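You operate a simulated robot arm through the tools that you are given. There is no shell and no other tool. Be economical: measure what you need, move in short steps, check, and stop when the job is done.

You run a simulated two-armed robot. Do the job below in one go: nothing can be reset, and whatever is moved stays where it is left.

JOB
Take the full jar marked "eyelets" from the front of the steel bench and put it on the teal offcut. Pick up the yellow lamp with one hand, pass it to the other hand and put it on the valve end of the steel bench. Take the green weight and put it on the steel table. Press the black drop button two times. Push the red bin flap shut. Fetch the black buckle and set it on the teal round patch. Open the wide steel lid. Do these in any order. Set down upright: full jar, yellow lamp.

Only the result counts: the job must be done as asked and must still hold three seconds after the hand-in. Knocking over, shifting, dropping, spilling or breaking anything else fails it. A push-on lid holds only when it is set on centred and level and pressed home; a screw cap is set on level and turned clockwise until tight.

ROBOT AND FRAMES
Two 7-joint arms with fingered hands on one trunk, on a base that drives. Base frame: it is fixed to the floor where the robot stands at the start and does not move with it; the origin is under the middle of the robot, x ahead of it, y to its left, z up; the surface under the hand at the start is at about z = 0.78. Readings come in m, rad, newtons and seconds.
The left shoulder is at the start at [0.068, 0.185, 1.164], the right one opposite. With the tool pointing down near the work surface each hand reaches from about 0.1 to 0.82 m from the robot's upright axis, wherever it stands, measured 20 degrees to its own side. Places, roughly: black buckle (4x6x2 cm) [2.9, -2.8, 0.4]; black drop button [3, -2.7, 0.8]; full jar [0.5, 0.25, 0.75]; green weight [-2.25, 2.75, 0.75]; red bin flap [2.9, -2.5, 0.8]; steel table [0.3, 6.2, 0.8]; teal offcut (34x22 cm) [0.92, 4.08, 0.78]; teal round patch (8x8x1 cm) [0.8, 0.9, 0.6]; valve end of the steel bench [0.7, -0.9, 0.8]; wide steel lid [3.4, 3.4, 0.9]; yellow lamp [0.5, 0.5, 0.75]. Payload 4 kg a hand.
Tool frame (each hand has its own): the origin (TCP) lies between the finger pads and is the grasp point; the fingertips stand 0.026 m ahead of it; z points along the fingers, y is the line along which they close. Largest opening 0.132 m; the body of the gripper starts 0.073 m behind the TCP. The gripper is a hand of 3 fingers: y runs from the thumb to the fingers, the wrist lies at [0, 0, -0.224] in the tool frame.
Orientation is told as [roll, pitch, yaw] about the base's x, y, z axes, in that order, counted from this pose: with the fingers straight down and closing along the base's y, the tool's x points along the base's -x, its y along +y and its z along -z.

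CONTROLS
- The arms move only by the tool jog_arm. It takes "left_increments", "right_increments" or both (then of equal length, played together; a hand with none holds still); each is a list that holds one entry, the list of rows, each a list of 6 numbers: the shift along the tool's x, y, z in units of 300 mm (1.0 is 300 mm), then the turn, a rotation vector about the tool's x, y, z in units of 180 degrees (1.0 is 180 degrees). In form: [[[dx, dy, dz, ax, ay, az], ...]]. A call has 1 to 12 rows; each row is the pose to reach, as a shift and turn from the pose commanded when the call began, along the tool's axes at that moment. A call with a number of a shift or a turn outside -1 to 1 is refused whole. Each row takes 0.2 s and may step no farther than 0.05 m and 0.15 rad from the row before; otherwise, the whole call is refused. Where a pose cannot be reached the arm comes as near as it can. A force on the tool above 40 N (or 10 N above the force at the start of the call, whichever is more), or a blocked arm, ends the call early, and 0.2 s more pass. In this call time passes only in rows, and 0.2 s behind the last. The reply holds the time, the measured pose of the TCP, the force on the tool along the base axes, the opening and the grip force, in the units named above and with some noise, with the torque about the TCP (base axes, N m) and any sound that the robot's microphone picked up, and new pictures: "pictures" is both (left out), scene, wrist or none (wrist: the cameras of the hands that moved).
- Cameras (640 x 400 px; columns grow to the right, rows downward): "scene" is now at [0.176, 0.022, 1.382]; the picture's right is [0.26, -0.96, -0.05], its down [-0.67, -0.15, -0.73] and it looks along [0.70, 0.22, -0.68] (base axes); focal length 214 px, centre (320, 200). "left" rides on the left gripper at [-0.062, 0.003, -0.092] in its tool frame; the picture's right is [-0.05, -1.00, 0.00], its down [0.83, -0.04, -0.56] and it looks along [0.55, -0.03, 0.83] (tool axes); focal length 230 px, centre (320, 200). "right" rides on the right gripper at [0.062, 0.003, -0.092] in its tool frame; the picture's right is [-0.05, 1.00, 0.00], its down [-0.83, -0.04, -0.55] and it looks along [-0.55, -0.03, 0.83] (tool axes); focal length 230 px, centre (320, 200). There is no depth. A picture from a camera that has moved, and an enlarged one, comes with that camera's place and axes in the base frame and with its lens.
- raise_lower(by): slides the trunk up (or, below 0, down) by that many m; the arms and the scene camera ride with it, the base frame stays. It gives what a move gives, with no picture.
- drive_base(legs): drives the robot by 1 to 6 legs, each [ahead, left, turn to the left] in m, m and rad, along the robot's own axes; the way and the turn of a leg run together, so that a leg with both is an arc; at most 1.5 m and 3.142 rad a leg. The arms and the cameras ride along, it lands a little off, and it stops where it bumps. It gives what a move gives, and a new picture of the scene camera.
- move_fingers(finger1, finger2, thumb_bend, hand): sets how far each is bent, from 0 (flat) to 1 (curled in); at 0.3 the hand is open as for a grip, at 0.7 the pads meet at the TCP. One left out holds its place. A second passes; each finger stops where it meets its share of the squeeze, and holds until it gets a number again. It is the only way to open and close the hand. It gives what a move gives, with no picture; readings hold the bend of each and the force on the fingers (four entries, about 0 where the hand has none), thumb and palm.
- pan_tilt(pan, tilt): turns the head with the scene camera to pan (to the left, within 1.501 rad either way) and tilt (down, from -0.506 to 1.204), counted from straight ahead of the robot. It gives what a move gives, and a new picture of the scene camera.
- enlarge(camera, box): a new picture of the part [left, top, right, bottom] of that camera's present view, enlarged. It takes no simulated time.
- close_job(): hands the job in; it is judged then, once.

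Work in short steps. Places have to be worked out from the pictures, the camera data and where the tool is seen: move nearer, look again, correct. Check each grasp and each placing, and mend what went wrong. You have 186 turns and 260 pictures in all, those below and enlarged ones among them. Open the grippers and draw the arms clear of the work before you hand the job in, unless the task says otherwise; then end with one line.

The tools are called after "Call:" by a JSON object that holds its "api" and its "payload". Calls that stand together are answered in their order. jog_arm: Moves the arms, as the interface text tells. Its arguments: {"type":"object","properties":{"left_increments":{"type":"array","items":{"type":"array","items":{"type":"array","items":{"type":"number"}}}},"right_increments":{"type":"array","items":{"type":"array","items":{"type":"array","items":{"type":"number"}}}},"pictures":{"type":"string","enum":["both","scene","wrist","none"]}},"required":[]} The other tools are called the same way: raise_lower (by) slides the trunk up or down; move_fingers (finger1, finger2, thumb_bend, hand) moves the fingers one by one; drive_base (legs) drives the base; pan_tilt (pan, tilt) turns the head that bears the scene camera; enlarge (camera, box) takes an enlarged picture of a part of a camera's view; close_job () hands the job in.

At the start:

```text
t: 0.0
left_tcp_pos: [0.4737, 0.507, 1.0609]
left_orientation: [0.001, 0.0, 0.0]
left_force: [0.1, 1.0, -0.1]
left_torque: [0.0, 0.01, 0.0]
left_width: 0.1316
left_finger_force: 0.1
left_shape: jaw
left_bend: [0.3, 0.3, 0.3]
left_finger forces: [0.0, 0.0, 0.1, 0.1, 0.0, 0.0]
right_tcp_pos: [0.4812, 0.0865, 1.1782]
right_orientation: [0.0, 0.0, 0.0]
right_force: [0.0, -0.1, 0.0]
right_torque: [0.01, -0.02, -0.01]
right_width: 0.1319
right_finger_force: 0.0
right_shape: jaw
right_bend: [0.3, 0.3, 0.3]
right_finger forces: [0.0, 0.0, 0.1, 0.0, 0.1, 0.0]
trunk travel left (down, up): [-0.2, 0.262]
robot x, y, heading: [-0.0006, 0.0032, -0.005]
head pan, tilt: [0.269, 0.581]
```

scene: 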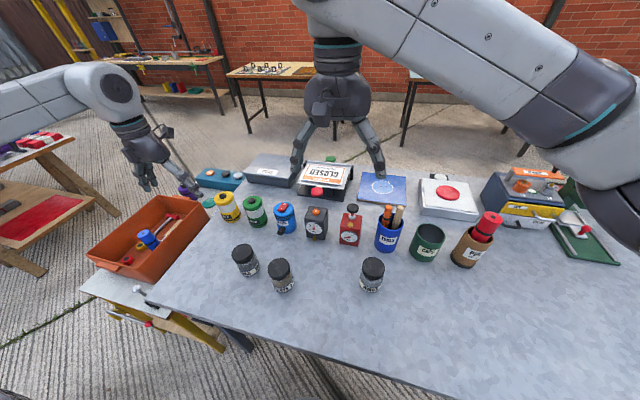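
right: 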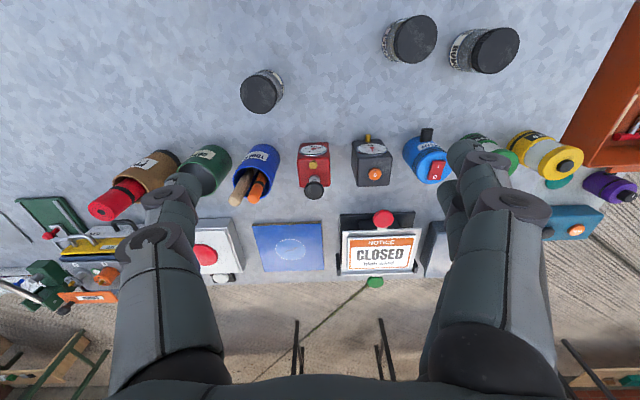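
left: 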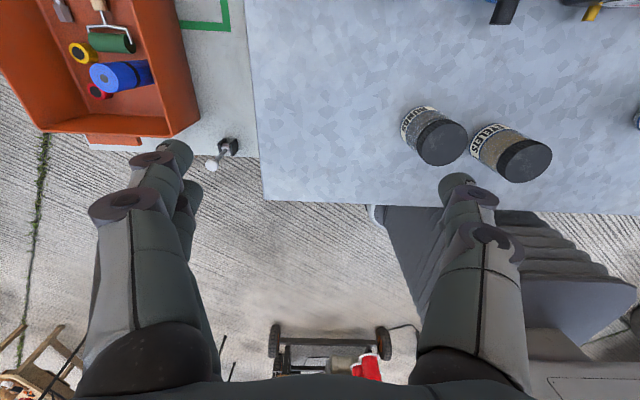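

I start by looking closely at the jars and the lamps on the bench.

Call:
{"api": "enlarge", "payload": {"camera": "scene", "box": [200, 180, 420, 310]}}

Call:
{"api": "enlarge", "payload": {"camera": "left", "box": [380, 80, 600, 210]}}

Call:
{"api": "enlarge", "payload": {"camera": "scene", "box": [80, 160, 300, 300]}}

```text
2.91 times, centred on (310, 245) of scene
camera zoom: at [0.176, 0.022, 1.382], right [0.26, -0.96, -0.05], down [-0.67, -0.15, -0.73], along [0.7, 0.22, -0.68], focal length 624 px, centre (349, 69)
```

zoom: 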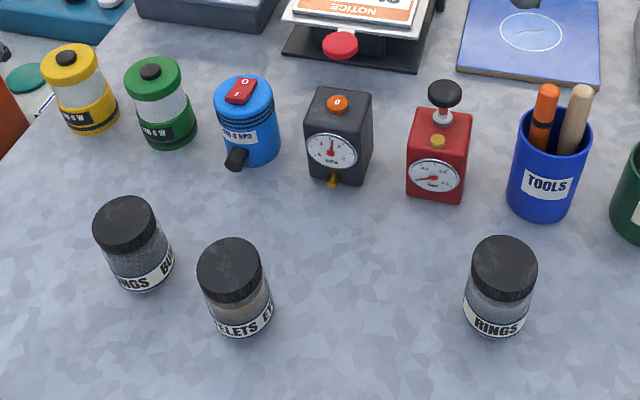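

```text
2.91 times, centred on (490, 145) of left
camera zoom: at [0.5368, 0.5089, 1.1538], right [0.05, -1.0, 0.0], down [-0.83, -0.04, 0.56], along [-0.55, -0.03, -0.83], focal length 669 px, centre (-174, 360)
```

zoom: 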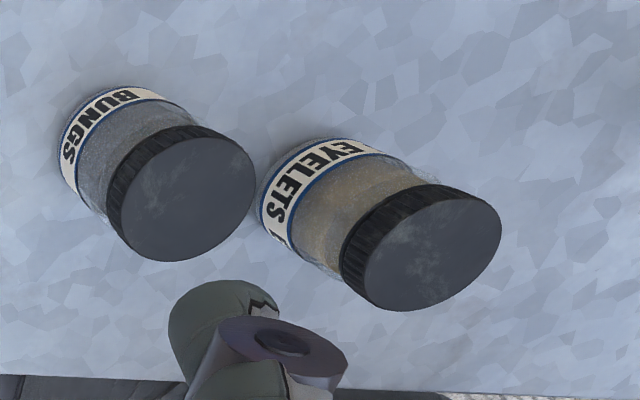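

```text
2.86 times, centred on (190, 230) of scene
camera zoom: at [0.176, 0.022, 1.382], right [0.26, -0.96, -0.05], down [-0.67, -0.15, -0.73], along [0.7, 0.22, -0.68], focal length 613 px, centre (691, 114)
```

zoom: 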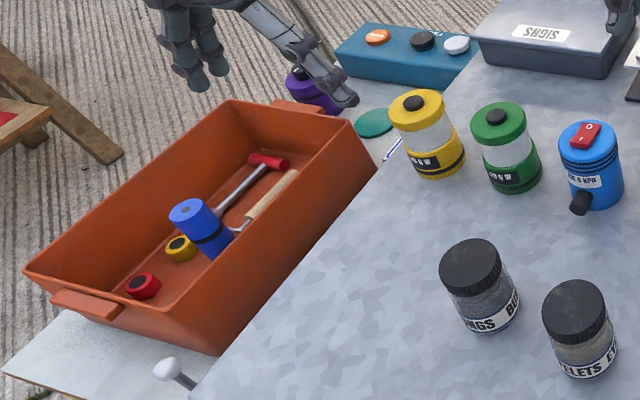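

I enlarge views of the hands to learn the finger spacing, and the bench's right end to find the valve.

Call:
{"api": "enlarge", "payload": {"camera": "left", "box": [60, 120, 560, 400]}}

Call:
{"api": "pan_tilt", "payload": {"pan": -0.75, "tilt": 0.6}}

Call:
{"api": "pan_tilt", "payload": {"pan": 0.9, "tilt": 0.6}}

```text
1.28 times, centred on (310, 260) of left
camera zoom: at [0.5368, 0.5089, 1.1538], right [0.05, -1.0, 0.0], down [-0.83, -0.04, 0.56], along [-0.55, -0.03, -0.83], focal length 294 px, centre (333, 123)
```

zoom: 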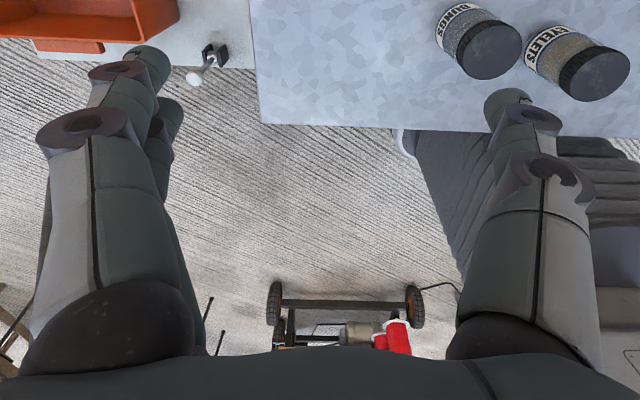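

```text
t: 1.3
left_tcp_pos: [0.4735, 0.5067, 1.0614]
left_orientation: [0.001, 0.0, -0.001]
left_force: [0.0, -0.4, 0.2]
left_torque: [0.02, 0.0, 0.02]
left_width: 0.1318
left_finger_force: 0.1
left_shape: jaw
left_bend: [0.3, 0.3, 0.3]
left_finger forces: [0.1, 0.0, 0.0, 0.1, 0.1, 0.1]
right_tcp_pos: [0.4809, 0.0871, 1.179]
right_orientation: [-0.001, -0.001, 0.0]
right_force: [-0.5, 0.1, -0.7]
right_torque: [0.0, -0.02, 0.0]
right_width: 0.1318
right_finger_force: 0.1
right_shape: jaw
right_bend: [0.3, 0.3, 0.3]
right_finger forces: [0.0, 0.0, 0.1, 0.1, 0.0, 0.0]
trunk travel left (down, up): [-0.2, 0.262]
robot x, y, heading: [0.0016, 0.0023, -0.004]
head pan, tilt: [-0.75, 0.6]
camera scene: at [0.155, -0.0618, 1.3841], right [-0.67, -0.73, 0.12], down [-0.55, 0.38, -0.74], along [0.5, -0.56, -0.66], focal length 214 px, centre (320, 200)
```

scene: 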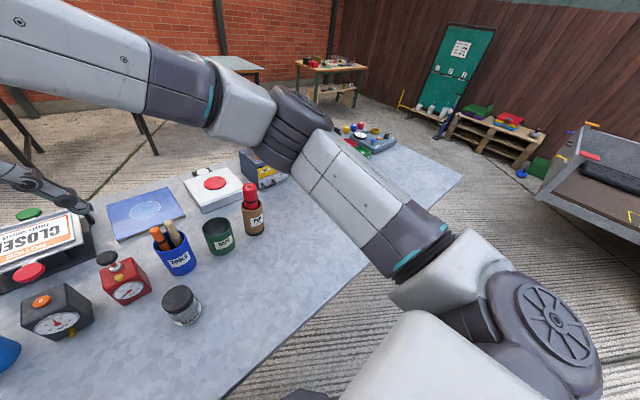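

```text
t: 3.0
left_tcp_pos: [0.4751, 0.5062, 1.0616]
left_orientation: [-0.002, 0.0, 0.001]
left_force: [0.1, -0.3, 0.1]
left_torque: [-0.01, -0.04, 0.05]
left_width: 0.1323
left_finger_force: 0.1
left_shape: jaw
left_bend: [0.3, 0.3, 0.3]
left_finger forces: [0.0, 0.0, 0.0, 0.1, 0.0, 0.1]
right_tcp_pos: [0.4808, 0.088, 1.1779]
right_orientation: [0.002, 0.002, -0.001]
right_force: [-0.3, -0.7, 0.0]
right_torque: [0.01, -0.01, 0.0]
right_width: 0.132
right_finger_force: 0.0
right_shape: jaw
right_bend: [0.3, 0.3, 0.3]
right_finger forces: [0.1, 0.0, 0.0, 0.1, 0.0, 0.0]
trunk travel left (down, up): [-0.2, 0.262]
robot x, y, heading: [0.0015, 0.0024, -0.004]
head pan, tilt: [0.901, 0.6]
camera scene: at [0.1454, 0.0676, 1.3858], right [0.77, -0.62, -0.14], down [-0.49, -0.44, -0.75], along [0.41, 0.65, -0.65], focal length 214 px, centre (320, 200)
```

scene: 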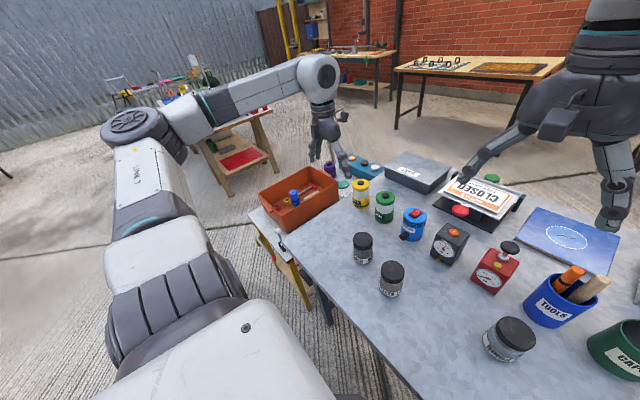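

The lamp to move is the yellow-and-white cylinder. I enlarge it from this second viewpoint to fix its place.

Call:
{"api": "enlarge", "payload": {"camera": "scene", "box": [300, 150, 440, 240]}}

Call:
{"api": "enlarge", "payload": {"camera": "right", "box": [440, 100, 640, 240]}}

```text
4.44 times, centred on (370, 195) of scene
camera zoom: at [0.1454, 0.0676, 1.3858], right [0.77, -0.62, -0.14], down [-0.49, -0.44, -0.75], along [0.41, 0.65, -0.65], focal length 953 px, centre (98, 222)
```

zoom: 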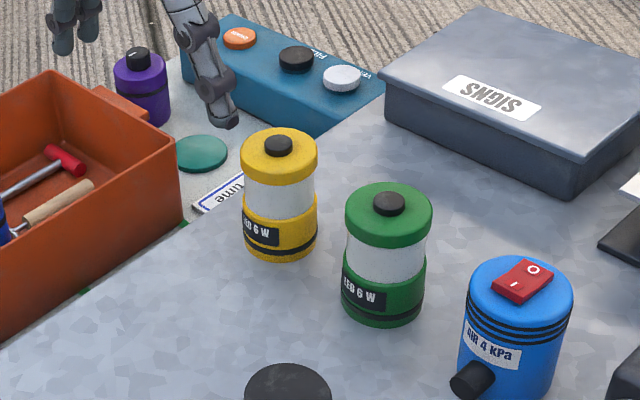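

```text
2.86 times, centred on (540, 170) of right
camera zoom: at [0.4192, 0.0902, 1.2712], right [0.05, 1.0, 0.0], down [0.83, -0.04, 0.55], along [0.55, -0.03, -0.83], focal length 657 px, centre (-309, 286)
```

zoom: 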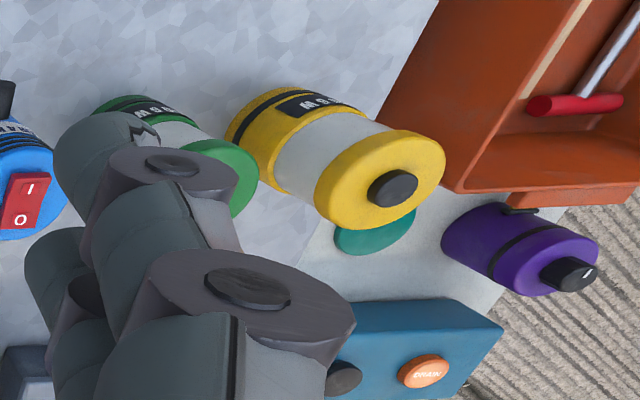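

Lamp axis is about (0.623, 0.524), base z≈0.78, top≈0.885. I tilt the left hand to point ahead and 25° down, away from everything, and narrow its opening.

Call:
{"api": "jog_arm", "payload": {"left_increments": [[[0.01, 0.008, 0, 0, -0.0451, 0], [0.02, 0.015, 0, 0, -0.0903, 0], [0.03, 0.023, 0, 0, -0.1354, 0], [0.04, 0.03, 0, 0, -0.1806, 0], [0.05, 0.038, 0, 0, -0.2257, 0], [0.06, 0.045, 0, 0, -0.2708, 0], [0.07, 0.053, 0, 0, -0.316, 0], [0.08, 0.06, 0, 0, -0.3611, 0]]], "pictures": "both"}}

Call:
{"api": "move_fingers", "payload": {"hand": "left", "finger1": 0.4, "finger2": 0.4, "thumb_bend": 0.4}}

```text
t: 4.8
left_tcp_pos: [0.4495, 0.5241, 1.0628]
left_orientation: [0.003, -1.139, -0.002]
left_force: [-0.5, 0.1, 0.5]
left_torque: [0.0, 0.01, -0.01]
left_width: 0.1321
left_finger_force: 0.0
left_shape: jaw
left_bend: [0.3, 0.3, 0.3]
left_finger forces: [0.0, 0.1, 0.0, 0.0, 0.1, 0.1]
right_tcp_pos: [0.4804, 0.0874, 1.1796]
right_orientation: [-0.001, 0.002, -0.001]
right_force: [-0.4, -0.1, -0.7]
right_torque: [0.0, -0.02, 0.01]
right_width: 0.1319
right_finger_force: 0.0
right_shape: jaw
right_bend: [0.3, 0.3, 0.3]
right_finger forces: [0.0, 0.0, 0.1, 0.0, 0.0, 0.0]
trunk travel left (down, up): [-0.2, 0.262]
robot x, y, heading: [-0.0007, 0.0015, -0.003]
head pan, tilt: [0.901, 0.6]
camera scene: at [0.1447, 0.0674, 1.3859], right [0.77, -0.62, -0.14], down [-0.49, -0.44, -0.75], along [0.41, 0.65, -0.65], focal length 214 px, centre (320, 200)
camera left: at [0.3928, 0.5263, 1.1574], right [0.02, -1.0, 0.05], down [-0.85, -0.04, -0.52], along [0.52, -0.03, -0.85], focal length 230 px, centre (320, 200)
```

scene: 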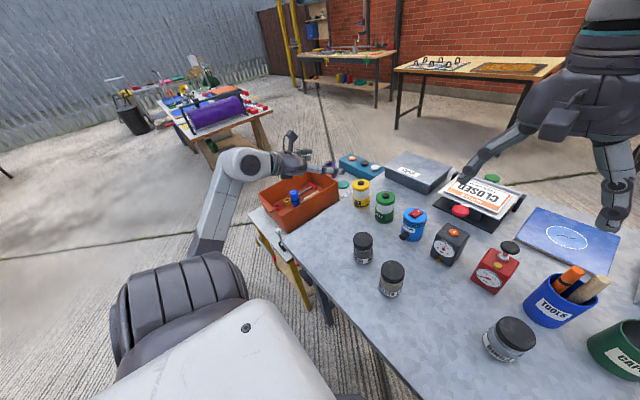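
left: 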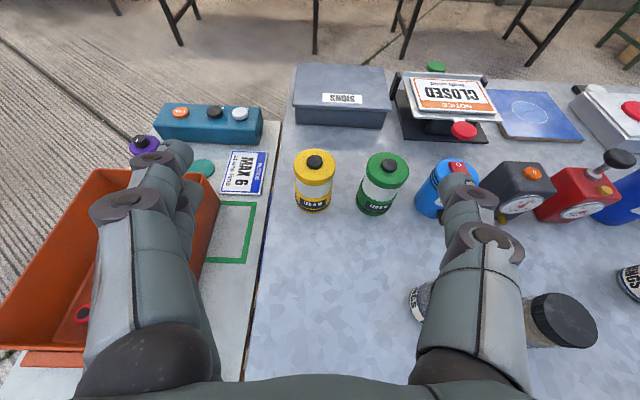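

```text
t: 5.8
left_tcp_pos: [0.4504, 0.5241, 1.0626]
left_orientation: [0.0, -1.134, 0.0]
left_force: [0.2, -0.7, -0.1]
left_torque: [-0.02, -0.01, 0.04]
left_width: 0.1024
left_finger_force: 0.0
left_shape: fingers
left_bend: [0.4, 0.4, 0.4]
left_finger forces: [0.0, 0.0, 0.0, 0.0, 0.0, 0.0]
right_tcp_pos: [0.4813, 0.0872, 1.1777]
right_orientation: [0.001, 0.0, 0.0]
right_force: [-0.1, -0.1, 0.4]
right_torque: [0.02, 0.0, -0.01]
right_width: 0.1321
right_finger_force: 0.0
right_shape: jaw
right_bend: [0.3, 0.3, 0.3]
right_finger forces: [0.0, 0.0, 0.1, 0.0, 0.0, 0.0]
trunk travel left (down, up): [-0.2, 0.262]
robot x, y, heading: [0.0017, 0.0022, -0.001]
head pan, tilt: [0.901, 0.6]
```

Lamp refined at (0.620, 0.524). Moving to a pre-grasp 0.13 m behind it.

Call:
{"api": "jog_arm", "payload": {"left_increments": [[[0.095, 0, 0.081, 0, 0, 0], [0.19, 0, 0.162, 0, 0, 0], [0.284, 0, 0.243, 0, 0, 0], [0.379, 0, 0.324, 0, 0, 0], [0.473, 0, 0.405, 0, 0, 0]]], "pictures": "both"}}

```text
t: 7.0
left_tcp_pos: [0.5008, 0.5235, 0.8805]
left_orientation: [0.001, -1.135, 0.0]
left_force: [0.1, -0.9, 0.7]
left_torque: [-0.02, -0.03, -0.01]
left_width: 0.1023
left_finger_force: 0.1
left_shape: fingers
left_bend: [0.4, 0.4, 0.4]
left_finger forces: [0.0, 0.0, 0.0, 0.1, 0.0, 0.0]
right_tcp_pos: [0.482, 0.0885, 1.1792]
right_orientation: [-0.001, 0.0, 0.0]
right_force: [0.3, -0.4, -0.3]
right_torque: [-0.04, -0.03, 0.01]
right_width: 0.1316
right_finger_force: 0.2
right_shape: jaw
right_bend: [0.3, 0.3, 0.3]
right_finger forces: [0.0, 0.0, 0.0, 0.0, 0.0, 0.1]
trunk travel left (down, up): [-0.2, 0.262]
robot x, y, heading: [0.0037, -0.002, 0.004]
head pan, tilt: [0.901, 0.6]
camera scene: at [0.1457, 0.068, 1.3857], right [0.77, -0.62, -0.14], down [-0.49, -0.44, -0.75], along [0.41, 0.65, -0.65], focal length 214 px, centre (320, 200)
camera left: at [0.4435, 0.5263, 0.9756], right [0.02, -1.0, 0.05], down [-0.85, -0.04, -0.52], along [0.52, -0.03, -0.85], focal length 230 px, centre (320, 200)
```

scene: 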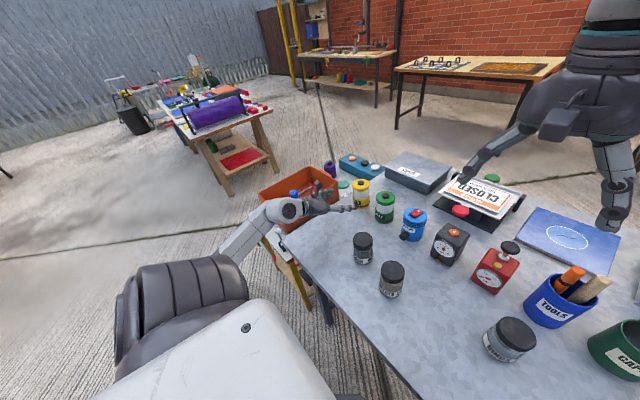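
left: 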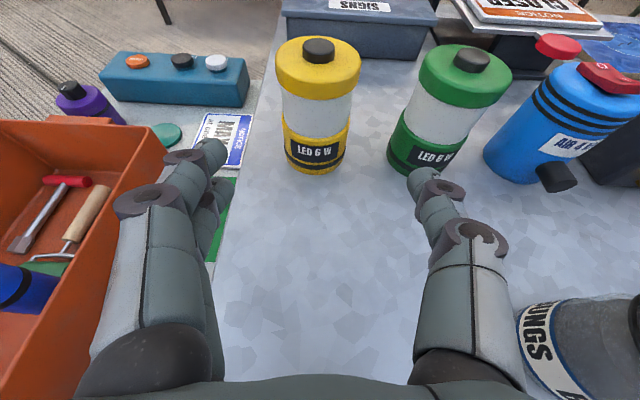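

I narrow the fingers a little more so the thumb clears the green lamp.

Call:
{"api": "move_fingers", "payload": {"hand": "left", "finger1": 0.43, "finger2": 0.43, "thumb_bend": 0.46}}

Call:
{"api": "jog_arm", "payload": {"left_increments": [[[0, 0.005, 0.08, 0, 0, 0], [0, 0.007, 0.16, 0, 0, 0], [0, 0.007, 0.24, 0, 0, 0]]], "pictures": "wrist"}}

```text
t: 8.0
left_tcp_pos: [0.5004, 0.5246, 0.8808]
left_orientation: [0.001, -1.134, 0.0]
left_force: [0.1, -0.8, 0.2]
left_torque: [0.02, -0.02, -0.02]
left_width: 0.0872
left_finger_force: 0.0
left_shape: fingers
left_bend: [0.43, 0.43, 0.46]
left_finger forces: [0.0, 0.0, 0.1, 0.0, 0.1, 0.1]
right_tcp_pos: [0.481, 0.0881, 1.1793]
right_orientation: [-0.002, 0.0, 0.001]
right_force: [0.0, -0.6, 0.1]
right_torque: [0.0, 0.02, 0.0]
right_width: 0.132
right_finger_force: 0.0
right_shape: jaw
right_bend: [0.3, 0.3, 0.3]
right_finger forces: [0.0, 0.0, 0.0, 0.0, 0.0, 0.0]
trunk travel left (down, up): [-0.2, 0.262]
robot x, y, heading: [-0.0003, 0.0007, -0.001]
head pan, tilt: [0.901, 0.6]
```

```text
t: 8.8
left_tcp_pos: [0.5672, 0.5252, 0.8498]
left_orientation: [-0.004, -1.133, 0.001]
left_force: [0.4, -0.5, 0.1]
left_torque: [0.01, -0.02, -0.02]
left_width: 0.0868
left_finger_force: 0.0
left_shape: fingers
left_bend: [0.43, 0.43, 0.46]
left_finger forces: [0.1, 0.0, 0.0, 0.1, 0.0, 0.0]
right_tcp_pos: [0.482, 0.088, 1.1784]
right_orientation: [0.0, 0.001, -0.001]
right_force: [0.7, 0.0, 0.6]
right_torque: [-0.01, 0.02, 0.01]
right_width: 0.1318
right_finger_force: 0.1
right_shape: jaw
right_bend: [0.3, 0.3, 0.3]
right_finger forces: [0.0, 0.0, 0.1, 0.0, 0.1, 0.0]
trunk travel left (down, up): [-0.2, 0.262]
robot x, y, heading: [-0.0018, 0.001, 0.002]
head pan, tilt: [0.901, 0.6]
camera left: at [0.5104, 0.5272, 0.9451], right [0.02, -1.0, 0.05], down [-0.85, -0.04, -0.52], along [0.52, -0.03, -0.85], focal length 230 px, centre (320, 200)
```

left: 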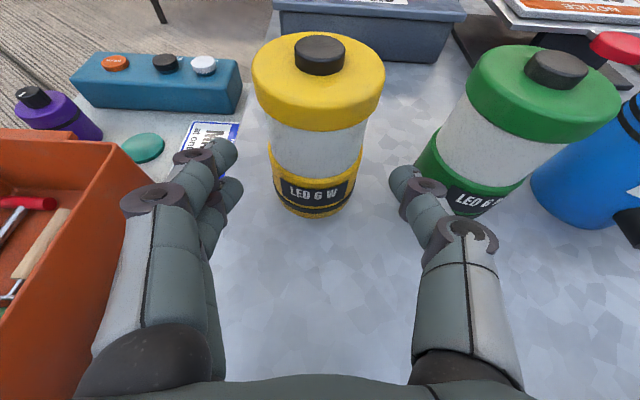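

Aligned. Advancing the last 5 cm.

Call:
{"api": "jog_arm", "payload": {"left_increments": [[[0, -0.002, 0.085, 0, 0, 0], [0, -0.002, 0.17, 0, 0, 0]]], "pictures": "wrist"}}

```text
t: 9.4
left_tcp_pos: [0.6126, 0.5241, 0.8288]
left_orientation: [0.001, -1.134, -0.001]
left_force: [0.4, -0.3, -0.6]
left_torque: [0.0, 0.0, -0.02]
left_width: 0.0869
left_finger_force: 0.0
left_shape: fingers
left_bend: [0.43, 0.43, 0.46]
left_finger forces: [0.0, 0.0, 0.0, 0.0, 0.1, 0.0]
right_tcp_pos: [0.4814, 0.087, 1.1778]
right_orientation: [-0.001, 0.003, 0.0]
right_force: [1.3, -0.3, -0.2]
right_torque: [-0.01, 0.0, -0.02]
right_width: 0.132
right_finger_force: 0.1
right_shape: jaw
right_bend: [0.3, 0.3, 0.3]
right_finger forces: [0.0, 0.0, 0.0, 0.0, 0.0, 0.0]
trunk travel left (down, up): [-0.2, 0.262]
robot x, y, heading: [0.0007, 0.0007, -0.003]
head pan, tilt: [0.901, 0.6]
camera left: at [0.556, 0.5273, 0.9235], right [0.02, -1.0, 0.05], down [-0.85, -0.04, -0.52], along [0.52, -0.03, -0.85], focal length 230 px, centre (320, 200)
```

left: 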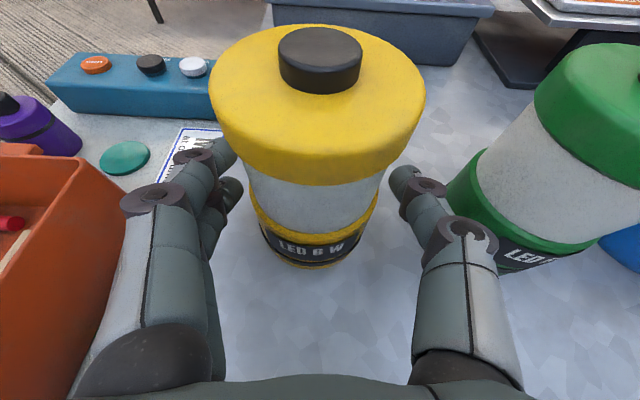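

Closing the left hand on the lamp.

Call:
{"api": "move_fingers", "payload": {"hand": "left", "finger1": 0.7, "finger2": 0.7, "thumb_bend": 0.7}}

Call:
{"api": "jog_arm", "payload": {"left_increments": [[[-0.03, 0, 0.014, 0, 0, 0], [-0.1, 0, -0.046, 0, 0, 0], [-0.22, 0, -0.103, 0, 0, 0]]], "pictures": "both"}}

```text
t: 10.4
left_tcp_pos: [0.6121, 0.5242, 0.8301]
left_orientation: [-0.001, -1.135, 0.0]
left_force: [0.9, 0.2, 0.0]
left_torque: [0.1, 0.01, -0.02]
left_width: 0.0581
left_finger_force: 22.2
left_shape: fingers
left_bend: [0.52, 0.51, 0.6]
left_finger forces: [11.3, 11.2, 0.1, 0.0, 22.3, 0.0]
right_tcp_pos: [0.4811, 0.086, 1.1789]
right_orientation: [0.001, -0.002, 0.0]
right_force: [0.4, -0.1, -0.3]
right_torque: [-0.01, 0.0, 0.02]
right_width: 0.1321
right_finger_force: 0.0
right_shape: jaw
right_bend: [0.3, 0.3, 0.3]
right_finger forces: [0.0, 0.0, 0.0, 0.0, 0.1, 0.0]
trunk travel left (down, up): [-0.2, 0.262]
robot x, y, heading: [-0.0001, -0.0011, 0.001]
head pan, tilt: [0.901, 0.6]
```

```text
t: 11.2
left_tcp_pos: [0.6115, 0.526, 0.9011]
left_orientation: [0.001, -1.131, -0.002]
left_force: [0.5, -0.3, -4.3]
left_torque: [-0.03, 0.03, -0.01]
left_width: 0.0582
left_finger_force: 22.1
left_shape: fingers
left_bend: [0.52, 0.51, 0.6]
left_finger forces: [10.6, 11.2, 0.0, 0.0, 21.9, 0.0]
right_tcp_pos: [0.4815, 0.0874, 1.1784]
right_orientation: [0.0, 0.0, 0.001]
right_force: [-0.4, 0.1, -0.3]
right_torque: [0.01, 0.0, -0.01]
right_width: 0.1321
right_finger_force: 0.1
right_shape: jaw
right_bend: [0.3, 0.3, 0.3]
right_finger forces: [0.0, 0.1, 0.1, 0.1, 0.1, 0.0]
trunk travel left (down, up): [-0.2, 0.262]
robot x, y, heading: [0.0004, -0.002, -0.002]
head pan, tilt: [0.901, 0.6]
camera scene: at [0.1456, 0.0674, 1.3858], right [0.77, -0.62, -0.14], down [-0.49, -0.44, -0.75], along [0.41, 0.65, -0.65], focal length 214 px, centre (320, 200)
camera left: at [0.555, 0.5274, 0.9974], right [0.02, -1.0, 0.05], down [-0.86, -0.04, -0.52], along [0.52, -0.03, -0.86], focal length 230 px, centre (320, 200)
```

scene: 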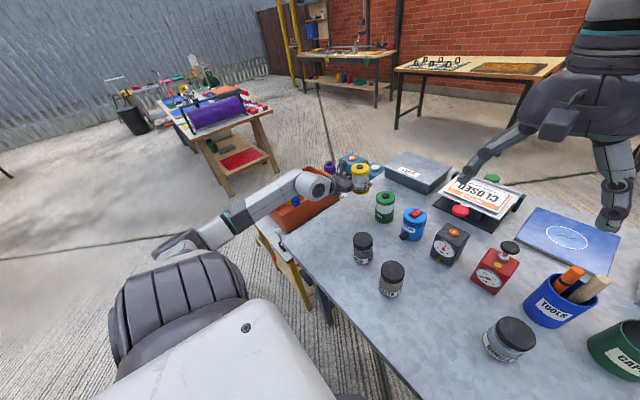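
left: 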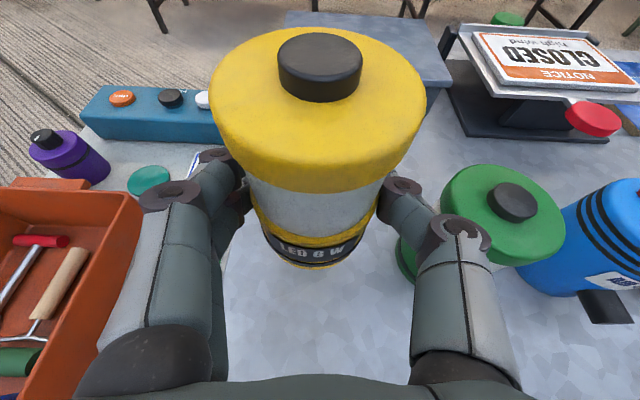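

Lamp is held firmly. I lift it and bring it to the middle while turning the right hand -50° in yaw for a top-down diagonal grip on the lamp's cap.

Call:
{"api": "jog_arm", "payload": {"left_increments": [[[-0.12, 0, -0.056, 0, 0, 0], [-0.24, 0, -0.112, 0, 0, 0], [-0.36, 0, -0.168, 0, 0, 0], [-0.48, 0, -0.224, 0, 0, 0], [-0.454, -0.125, -0.28, 0, 0, 0], [-0.428, -0.25, -0.335, 0, 0, 0], [-0.402, -0.376, -0.39, 0, 0, 0], [-0.376, -0.502, -0.446, 0, 0, 0], [-0.351, -0.628, -0.502, 0, 0, 0], [-0.325, -0.753, -0.557, 0, 0, 0]]], "right_increments": [[[0, 0, -0.01, 0, 0, 0.0278], [0, 0, -0.02, 0, 0, 0.0556], [0, 0, -0.03, 0, 0, 0.0834], [0, 0, -0.04, 0, 0, 0.1112], [0, 0, -0.05, 0, 0, 0.139], [0, 0, -0.06, 0, 0, 0.1668], [0, 0, -0.07, 0, 0, 0.1946], [0, 0, -0.08, 0, 0, 0.2224], [0, 0, -0.09, 0, 0, 0.2502], [0, 0, -0.1, 0, 0, 0.278]]], "pictures": "both"}}

```text
t: 13.4
left_tcp_pos: [0.5149, 0.3273, 1.0617]
left_orientation: [-0.003, -1.135, 0.004]
left_force: [-0.4, -0.1, -3.6]
left_torque: [0.01, 0.04, 0.0]
left_width: 0.0581
left_finger_force: 22.2
left_shape: fingers
left_bend: [0.52, 0.51, 0.6]
left_finger forces: [10.7, 11.2, 0.0, 0.1, 22.0, 0.0]
left hand out of reach, approached as far as the arm can: row 10
right_tcp_pos: [0.4819, 0.0878, 1.2072]
right_orientation: [0.0, 0.001, -0.874]
right_force: [0.1, -0.6, -0.3]
right_torque: [0.0, 0.04, -0.03]
right_width: 0.1321
right_finger_force: 0.1
right_shape: jaw
right_bend: [0.3, 0.3, 0.3]
right_finger forces: [0.0, 0.0, 0.1, 0.0, 0.0, 0.0]
trunk travel left (down, up): [-0.2, 0.262]
robot x, y, heading: [0.0036, 0.0003, -0.005]
head pan, tilt: [0.901, 0.6]
camera scene: at [0.1456, 0.0683, 1.3857], right [0.77, -0.62, -0.14], down [-0.49, -0.44, -0.75], along [0.41, 0.65, -0.65], focal length 214 px, centre (320, 200)
camera right: at [0.4438, 0.1366, 1.3001], right [0.8, 0.6, 0.0], down [0.5, -0.66, 0.56], along [0.33, -0.44, -0.83], focal length 230 px, centre (320, 200)
camera left: at [0.458, 0.3297, 1.1567], right [0.02, -1.0, 0.05], down [-0.85, -0.04, -0.52], along [0.52, -0.03, -0.85], focal length 230 px, centre (320, 200)
```

scene: 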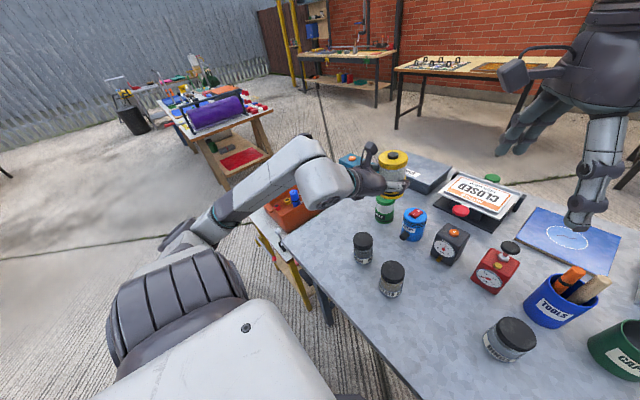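
right: 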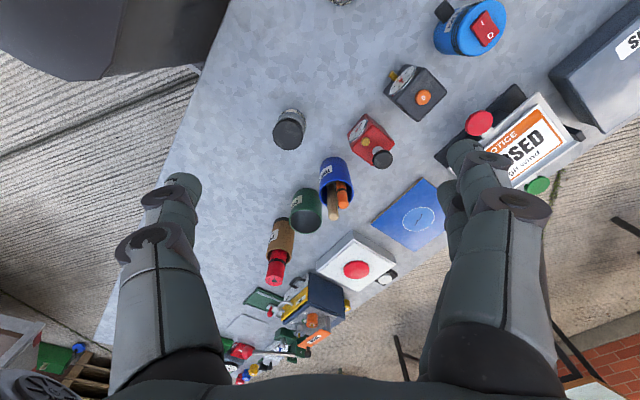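
left: 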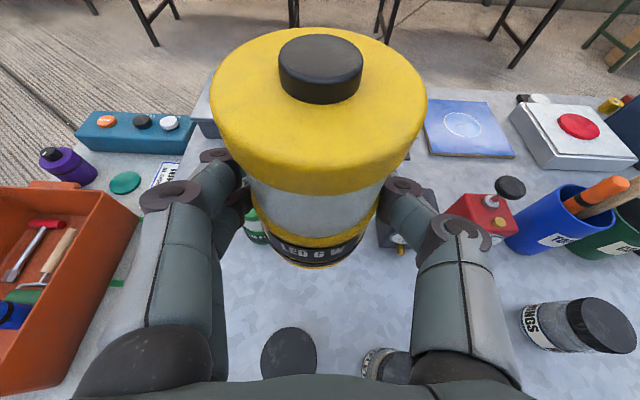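

Lamp axis ≈ (0.520, 0.329), top plate ≈ 1.118. I narrow the right hand and move it above the lamp at a safe height.

Call:
{"api": "move_fingers", "payload": {"hand": "right", "finger1": 0.43, "finger2": 0.43, "thumb_bend": 0.43}}

Call:
{"api": "jog_arm", "payload": {"right_increments": [[[0.089, 0.102, 0, 0, 0, 0], [0.178, 0.204, 0, 0, 0, 0], [0.267, 0.306, 0, 0, 0, 0], [0.356, 0.409, 0, 0, 0, 0], [0.445, 0.511, 0, 0, 0, 0], [0.534, 0.613, 0, 0, 0, 0]]], "pictures": "both"}}

Call:
{"api": "enlarge", "payload": {"camera": "left", "box": [0, 0, 640, 400]}}

```text
t: 14.4
left_tcp_pos: [0.515, 0.3265, 1.0618]
left_orientation: [-0.001, -1.134, 0.002]
left_force: [0.0, 0.0, -4.7]
left_torque: [-0.03, 0.01, 0.01]
left_width: 0.058
left_finger_force: 22.0
left_shape: fingers
left_bend: [0.52, 0.51, 0.6]
left_finger forces: [10.7, 11.2, 0.1, 0.1, 22.1, 0.1]
right_tcp_pos: [0.4804, 0.0874, 1.2067]
right_orientation: [-0.001, 0.001, -0.875]
right_force: [0.3, 0.0, 0.1]
right_torque: [0.01, -0.01, 0.01]
right_width: 0.0923
right_finger_force: 0.1
right_shape: fingers
right_bend: [0.43, 0.43, 0.43]
right_finger forces: [0.0, 0.0, 0.0, 0.0, 0.0, 0.0]
trunk travel left (down, up): [-0.2, 0.262]
robot x, y, heading: [-0.0008, 0.0026, -0.004]
head pan, tilt: [0.901, 0.6]
```

```text
t: 15.8
left_tcp_pos: [0.5141, 0.3289, 1.0609]
left_orientation: [0.0, -1.134, 0.002]
left_force: [-0.3, 0.3, -2.9]
left_torque: [-0.03, 0.03, -0.02]
left_width: 0.058
left_finger_force: 22.2
left_shape: fingers
left_bend: [0.52, 0.51, 0.6]
left_finger forces: [10.7, 11.1, 0.0, 0.1, 21.9, 0.1]
right_tcp_pos: [0.5194, 0.2113, 1.2057]
right_orientation: [-0.004, 0.021, -0.904]
right_force: [-0.4, -0.4, 0.3]
right_torque: [-0.01, -0.01, 0.0]
right_width: 0.092
right_finger_force: 0.1
right_shape: fingers
right_bend: [0.43, 0.43, 0.43]
right_finger forces: [0.1, 0.0, 0.1, 0.0, 0.0, 0.0]
right hand out of reach, approached as far as the arm can: row 4, 5, 6
trunk travel left (down, up): [-0.2, 0.262]
robot x, y, heading: [-0.0023, 0.0026, -0.001]
head pan, tilt: [0.901, 0.6]
camera scene: at [0.1453, 0.0687, 1.3857], right [0.77, -0.62, -0.14], down [-0.49, -0.44, -0.75], along [0.41, 0.65, -0.65], focal length 214 px, centre (320, 200)
camera right: at [0.4857, 0.2602, 1.3], right [0.82, 0.58, -0.01], down [0.49, -0.69, 0.54], along [0.31, -0.44, -0.84], focal length 230 px, centre (320, 200)
```

scene: 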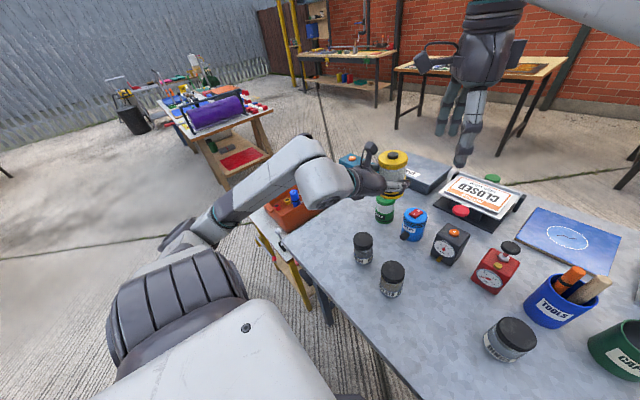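
right: 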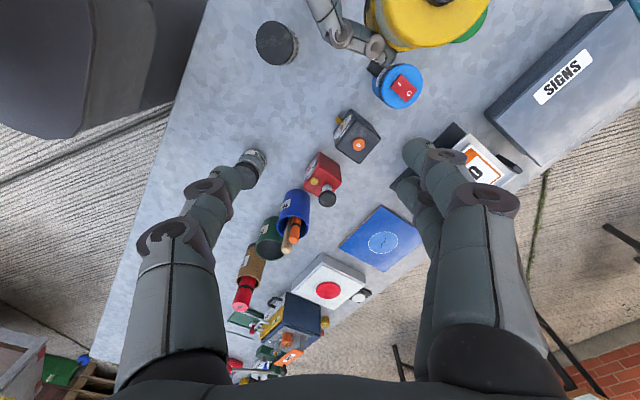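

```text
1.00 times, centred on (320, 200) of left (not enlarged: the box is as wide or as high as the picture)
camera zoom: at [0.458, 0.3304, 1.1566], right [0.02, -1.0, 0.05], down [-0.85, -0.04, -0.52], along [0.52, -0.03, -0.85], focal length 230 px, centre (320, 200)
```

zoom: 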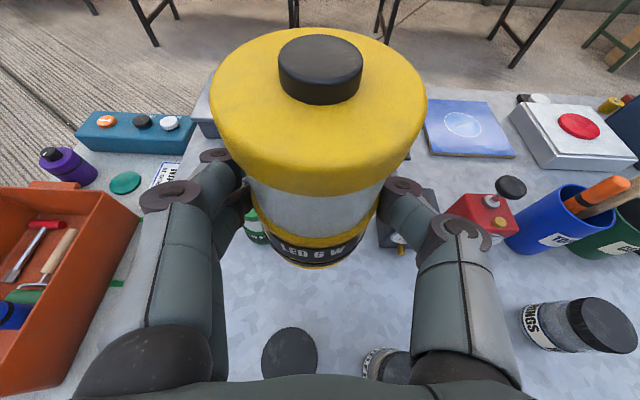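

Both arms are near a reach limit at this height, so I raise the trunk 0.2 m and lower both hands by the same amount.

Call:
{"api": "raise_lower", "payload": {"by": 0.2}}

Call:
{"api": "jog_arm", "payload": {"left_increments": [[[0.121, 0, 0.056, 0, 0, 0], [0.242, 0, 0.113, 0, 0, 0], [0.363, 0, 0.169, 0, 0, 0], [0.483, 0, 0.226, 0, 0, 0], [0.604, 0, 0.282, 0, 0, 0]]], "right_increments": [[[0, 0, 0.133, 0, 0, 0], [0, 0, 0.267, 0, 0, 0], [0, 0, 0.4, 0, 0, 0], [0, 0, 0.533, 0, 0, 0], [0, 0, 0.64, 0, 0, 0]]], "pictures": "scene"}}

```text
t: 17.9
left_tcp_pos: [0.516, 0.3285, 1.2601]
left_orientation: [-0.001, -1.135, 0.003]
left_force: [0.5, -0.4, -4.5]
left_torque: [0.0, 0.02, 0.01]
left_width: 0.0582
left_finger_force: 22.0
left_shape: fingers
left_bend: [0.52, 0.51, 0.6]
left_finger forces: [10.5, 11.2, 0.0, 0.0, 21.9, 0.0]
right_tcp_pos: [0.4529, 0.2098, 1.4956]
right_orientation: [0.133, -0.084, -0.911]
right_force: [0.0, 0.8, -0.1]
right_torque: [-0.04, 0.04, 0.01]
right_width: 0.092
right_finger_force: 0.1
right_shape: fingers
right_bend: [0.43, 0.43, 0.43]
right_finger forces: [0.0, 0.0, 0.1, 0.1, 0.0, 0.0]
trunk travel left (down, up): [-0.4, 0.062]
robot x, y, heading: [0.0015, -0.0013, 0.007]
head pan, tilt: [0.901, 0.6]
```

```text
t: 19.1
left_tcp_pos: [0.518, 0.3303, 1.0621]
left_orientation: [0.006, -1.134, -0.006]
left_force: [0.3, -0.3, -3.6]
left_torque: [-0.01, 0.04, 0.05]
left_width: 0.0579
left_finger_force: 22.0
left_shape: fingers
left_bend: [0.52, 0.51, 0.6]
left_finger forces: [10.5, 11.2, 0.0, 0.0, 21.8, 0.0]
right_tcp_pos: [0.4707, 0.2219, 1.2998]
right_orientation: [0.127, -0.104, -0.881]
right_force: [0.7, 0.0, 0.6]
right_torque: [0.0, 0.05, 0.01]
right_width: 0.0917
right_finger_force: 0.0
right_shape: fingers
right_bend: [0.43, 0.43, 0.43]
right_finger forces: [0.1, 0.1, 0.0, 0.0, 0.1, 0.0]
trunk travel left (down, up): [-0.4, 0.062]
robot x, y, heading: [-0.0014, -0.0014, 0.002]
head pan, tilt: [0.901, 0.6]
camera scene: at [0.0542, 0.0674, 1.6064], right [0.78, -0.62, -0.01], down [-0.36, -0.44, -0.82], along [0.51, 0.65, -0.57], focal length 214 px, centre (320, 200)
```

scene: 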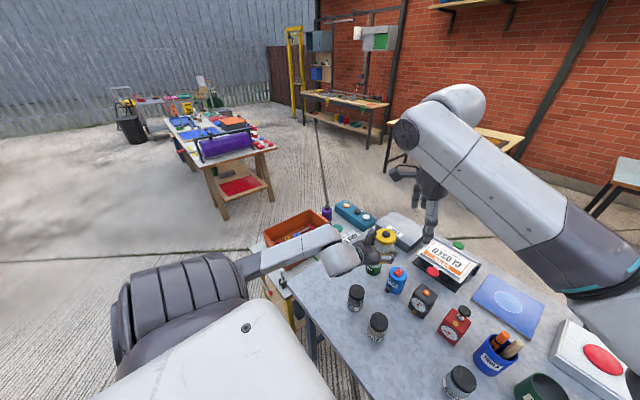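

The right hand kept a small tilt from the reach limit. I correct its tilt and bring it above the lamp at z≈1.22.

Call:
{"api": "jog_arm", "payload": {"right_increments": [[[0.049, 0.083, 0.073, 0.01, 0.0083, -0.0006], [0.098, 0.166, 0.146, 0.02, 0.0165, -0.0012], [0.148, 0.248, 0.219, 0.03, 0.0248, -0.0018], [0.197, 0.331, 0.292, 0.0404, 0.0331, -0.0025]]], "pictures": "both"}}

```text
t: 20.1
left_tcp_pos: [0.5174, 0.3313, 1.0628]
left_orientation: [-0.002, -1.134, 0.001]
left_force: [0.0, 0.7, -2.7]
left_torque: [-0.01, 0.05, -0.03]
left_width: 0.0581
left_finger_force: 21.3
left_shape: fingers
left_bend: [0.52, 0.51, 0.61]
left_finger forces: [10.6, 11.2, 0.0, 0.0, 21.9, 0.0]
right_tcp_pos: [0.4948, 0.2494, 1.2517]
right_orientation: [0.055, -0.048, -0.872]
right_force: [-0.4, -0.2, 0.3]
right_torque: [0.01, 0.0, 0.0]
right_width: 0.0919
right_finger_force: 0.1
right_shape: fingers
right_bend: [0.43, 0.43, 0.43]
right_finger forces: [0.0, 0.1, 0.0, 0.0, 0.1, 0.1]
right hand out of reach, approached as far as the arm can: row 2, 3, 4
trunk travel left (down, up): [-0.4, 0.062]
robot x, y, heading: [-0.0011, 0.0005, 0.004]
head pan, tilt: [0.901, 0.6]
camera scene: at [0.0537, 0.069, 1.6064], right [0.78, -0.62, -0.01], down [-0.36, -0.44, -0.82], along [0.51, 0.65, -0.57], focal length 214 px, centre (320, 200)
camera right: at [0.4506, 0.298, 1.3421], right [0.79, 0.6, 0.06], down [0.46, -0.66, 0.59], along [0.4, -0.44, -0.8], focal length 230 px, centre (320, 200)
```

scene: 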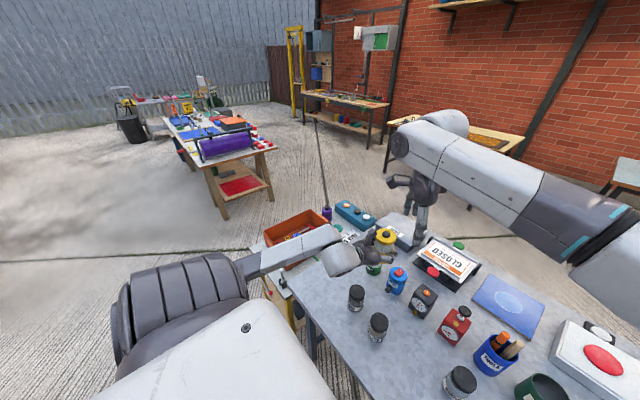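
right: 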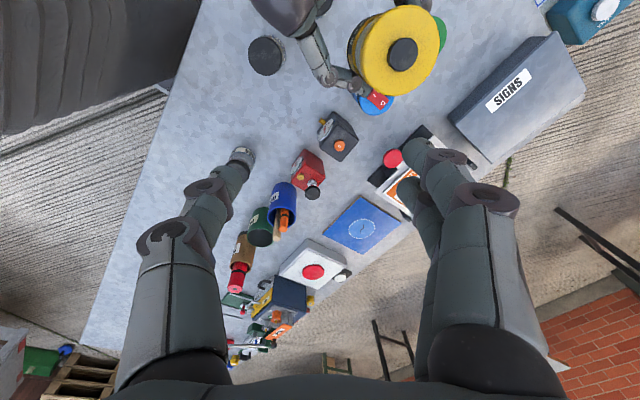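

The right hand is still short in y, so I bring the lamp further right with the left hand, yawing it 25° to the right.

Call:
{"api": "jog_arm", "payload": {"left_increments": [[[0.011, -0.087, -0.024, 0.0252, 0, 0.0118], [0.022, -0.173, -0.048, 0.0503, 0, 0.0235], [0.034, -0.26, -0.073, 0.0755, 0, 0.0353], [0.045, -0.346, -0.097, 0.1006, 0, 0.047], [0.056, -0.433, -0.121, 0.1258, 0, 0.0588]]], "pictures": "both"}}

```text
t: 21.4
left_tcp_pos: [0.4759, 0.1978, 1.0636]
left_orientation: [0.0, -1.136, -0.438]
left_force: [-0.2, 0.5, -3.1]
left_torque: [0.02, 0.05, 0.05]
left_width: 0.0578
left_finger_force: 21.9
left_shape: fingers
left_bend: [0.52, 0.51, 0.61]
left_finger forces: [10.5, 11.1, 0.1, 0.0, 21.8, 0.1]
right_tcp_pos: [0.4953, 0.2473, 1.2538]
right_orientation: [0.055, -0.048, -0.87]
right_force: [-0.8, 0.2, 0.1]
right_torque: [0.01, 0.05, -0.01]
right_width: 0.0919
right_finger_force: 0.0
right_shape: fingers
right_bend: [0.43, 0.43, 0.43]
right_finger forces: [0.0, 0.0, 0.1, 0.0, 0.0, 0.0]
trunk travel left (down, up): [-0.4, 0.062]
robot x, y, heading: [0.0036, 0.0021, 0.003]
head pan, tilt: [0.901, 0.6]
camera scene: at [0.0542, 0.0676, 1.6065], right [0.78, -0.62, -0.01], down [-0.36, -0.44, -0.82], along [0.51, 0.65, -0.57], focal length 214 px, centre (320, 200)
camera left: at [0.4273, 0.2245, 1.1586], right [-0.4, -0.91, 0.05], down [-0.79, 0.32, -0.52], along [0.46, -0.25, -0.85], focal length 230 px, centre (320, 200)
```

scene: 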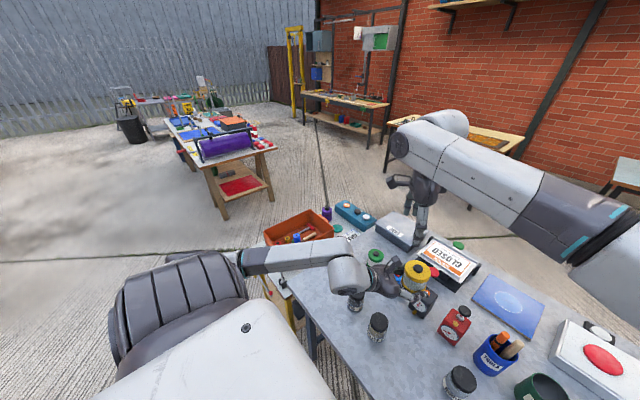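
left: 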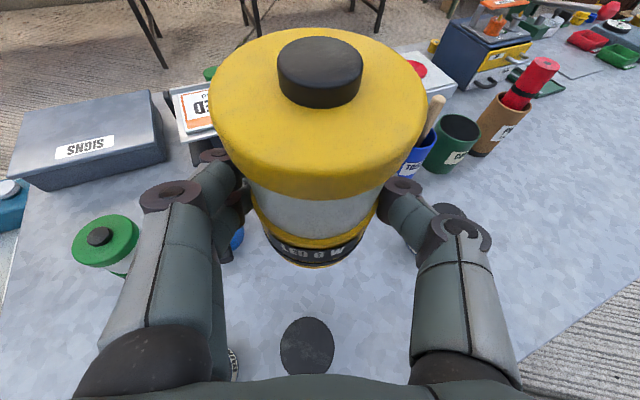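

Now the lamp axis is at (0.481, 0.197). I turn the right hand to yaw -74°, level it and set it above the lamp at z≈1.20.

Call:
{"api": "jog_arm", "payload": {"right_increments": [[[-0.023, -0.039, 0.043, 0.0052, 0.0029, 0.0334], [-0.046, -0.078, 0.086, 0.0104, 0.0058, 0.0669], [-0.068, -0.116, 0.13, 0.0155, 0.0086, 0.1003], [-0.091, -0.155, 0.173, 0.0207, 0.0115, 0.1337]]], "pictures": "both"}}

Call:
{"api": "pan_tilt", "payload": {"pan": 0.35, "tilt": 0.85}}

```text
t: 22.4
left_tcp_pos: [0.4773, 0.198, 1.0631]
left_orientation: [0.003, -1.135, -0.435]
left_force: [-0.5, -0.9, -2.1]
left_torque: [0.0, 0.01, -0.01]
left_width: 0.0579
left_finger_force: 21.3
left_shape: fingers
left_bend: [0.52, 0.51, 0.61]
left_finger forces: [10.4, 11.0, 0.0, 0.0, 21.8, 0.1]
right_tcp_pos: [0.4842, 0.1942, 1.1986]
right_orientation: [0.0, 0.002, -1.292]
right_force: [0.7, 0.1, 0.3]
right_torque: [0.0, 0.02, -0.01]
right_width: 0.092
right_finger_force: 0.1
right_shape: fingers
right_bend: [0.43, 0.43, 0.43]
right_finger forces: [0.0, 0.0, 0.1, 0.0, 0.0, 0.0]
trunk travel left (down, up): [-0.4, 0.062]
robot x, y, heading: [0.0002, -0.0027, 0.001]
head pan, tilt: [0.901, 0.6]
camera scene: at [0.0545, 0.0666, 1.6065], right [0.78, -0.62, -0.01], down [-0.36, -0.44, -0.82], along [0.51, 0.65, -0.57], focal length 214 px, centre (320, 200)
camera right: at [0.4687, 0.2537, 1.2912], right [0.97, 0.22, 0.0], down [0.19, -0.81, 0.55], along [0.12, -0.54, -0.83], focal length 230 px, centre (320, 200)
```

scene: 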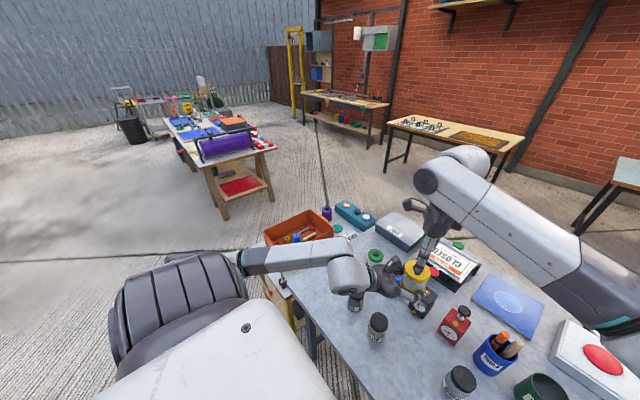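
right: 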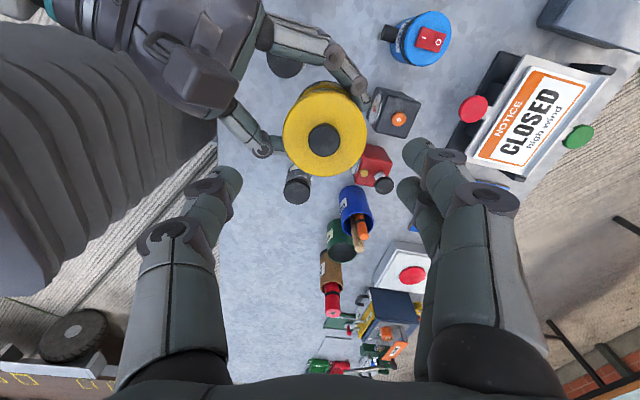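

```text
t: 23.3
left_tcp_pos: [0.4775, 0.1987, 1.0636]
left_orientation: [-0.001, -1.134, -0.436]
left_force: [0.2, 0.3, -2.5]
left_torque: [0.02, 0.05, 0.03]
left_width: 0.0578
left_finger_force: 22.1
left_shape: fingers
left_bend: [0.52, 0.51, 0.61]
left_finger forces: [10.5, 11.1, 0.0, 0.0, 21.8, 0.0]
right_tcp_pos: [0.4826, 0.1944, 1.1997]
right_orientation: [0.001, 0.001, -1.289]
right_force: [1.0, 0.6, -0.3]
right_torque: [-0.01, 0.02, -0.02]
right_width: 0.092
right_finger_force: 0.1
right_shape: fingers
right_bend: [0.43, 0.43, 0.43]
right_finger forces: [0.0, 0.0, 0.0, 0.1, 0.0, 0.1]
trunk travel left (down, up): [-0.4, 0.062]
robot x, y, heading: [-0.0011, 0.0017, -0.002]
head pan, tilt: [0.351, 0.85]
camera scene: at [0.0721, 0.0257, 1.5854], right [0.34, -0.94, 0.0], down [-0.71, -0.26, -0.65], along [0.61, 0.23, -0.76], focal length 214 px, centre (320, 200)
```

scene: 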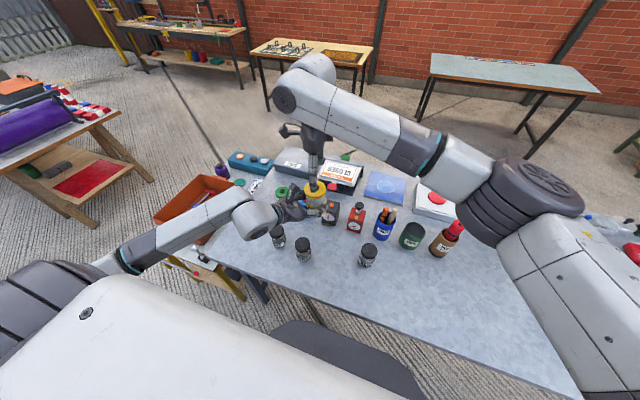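

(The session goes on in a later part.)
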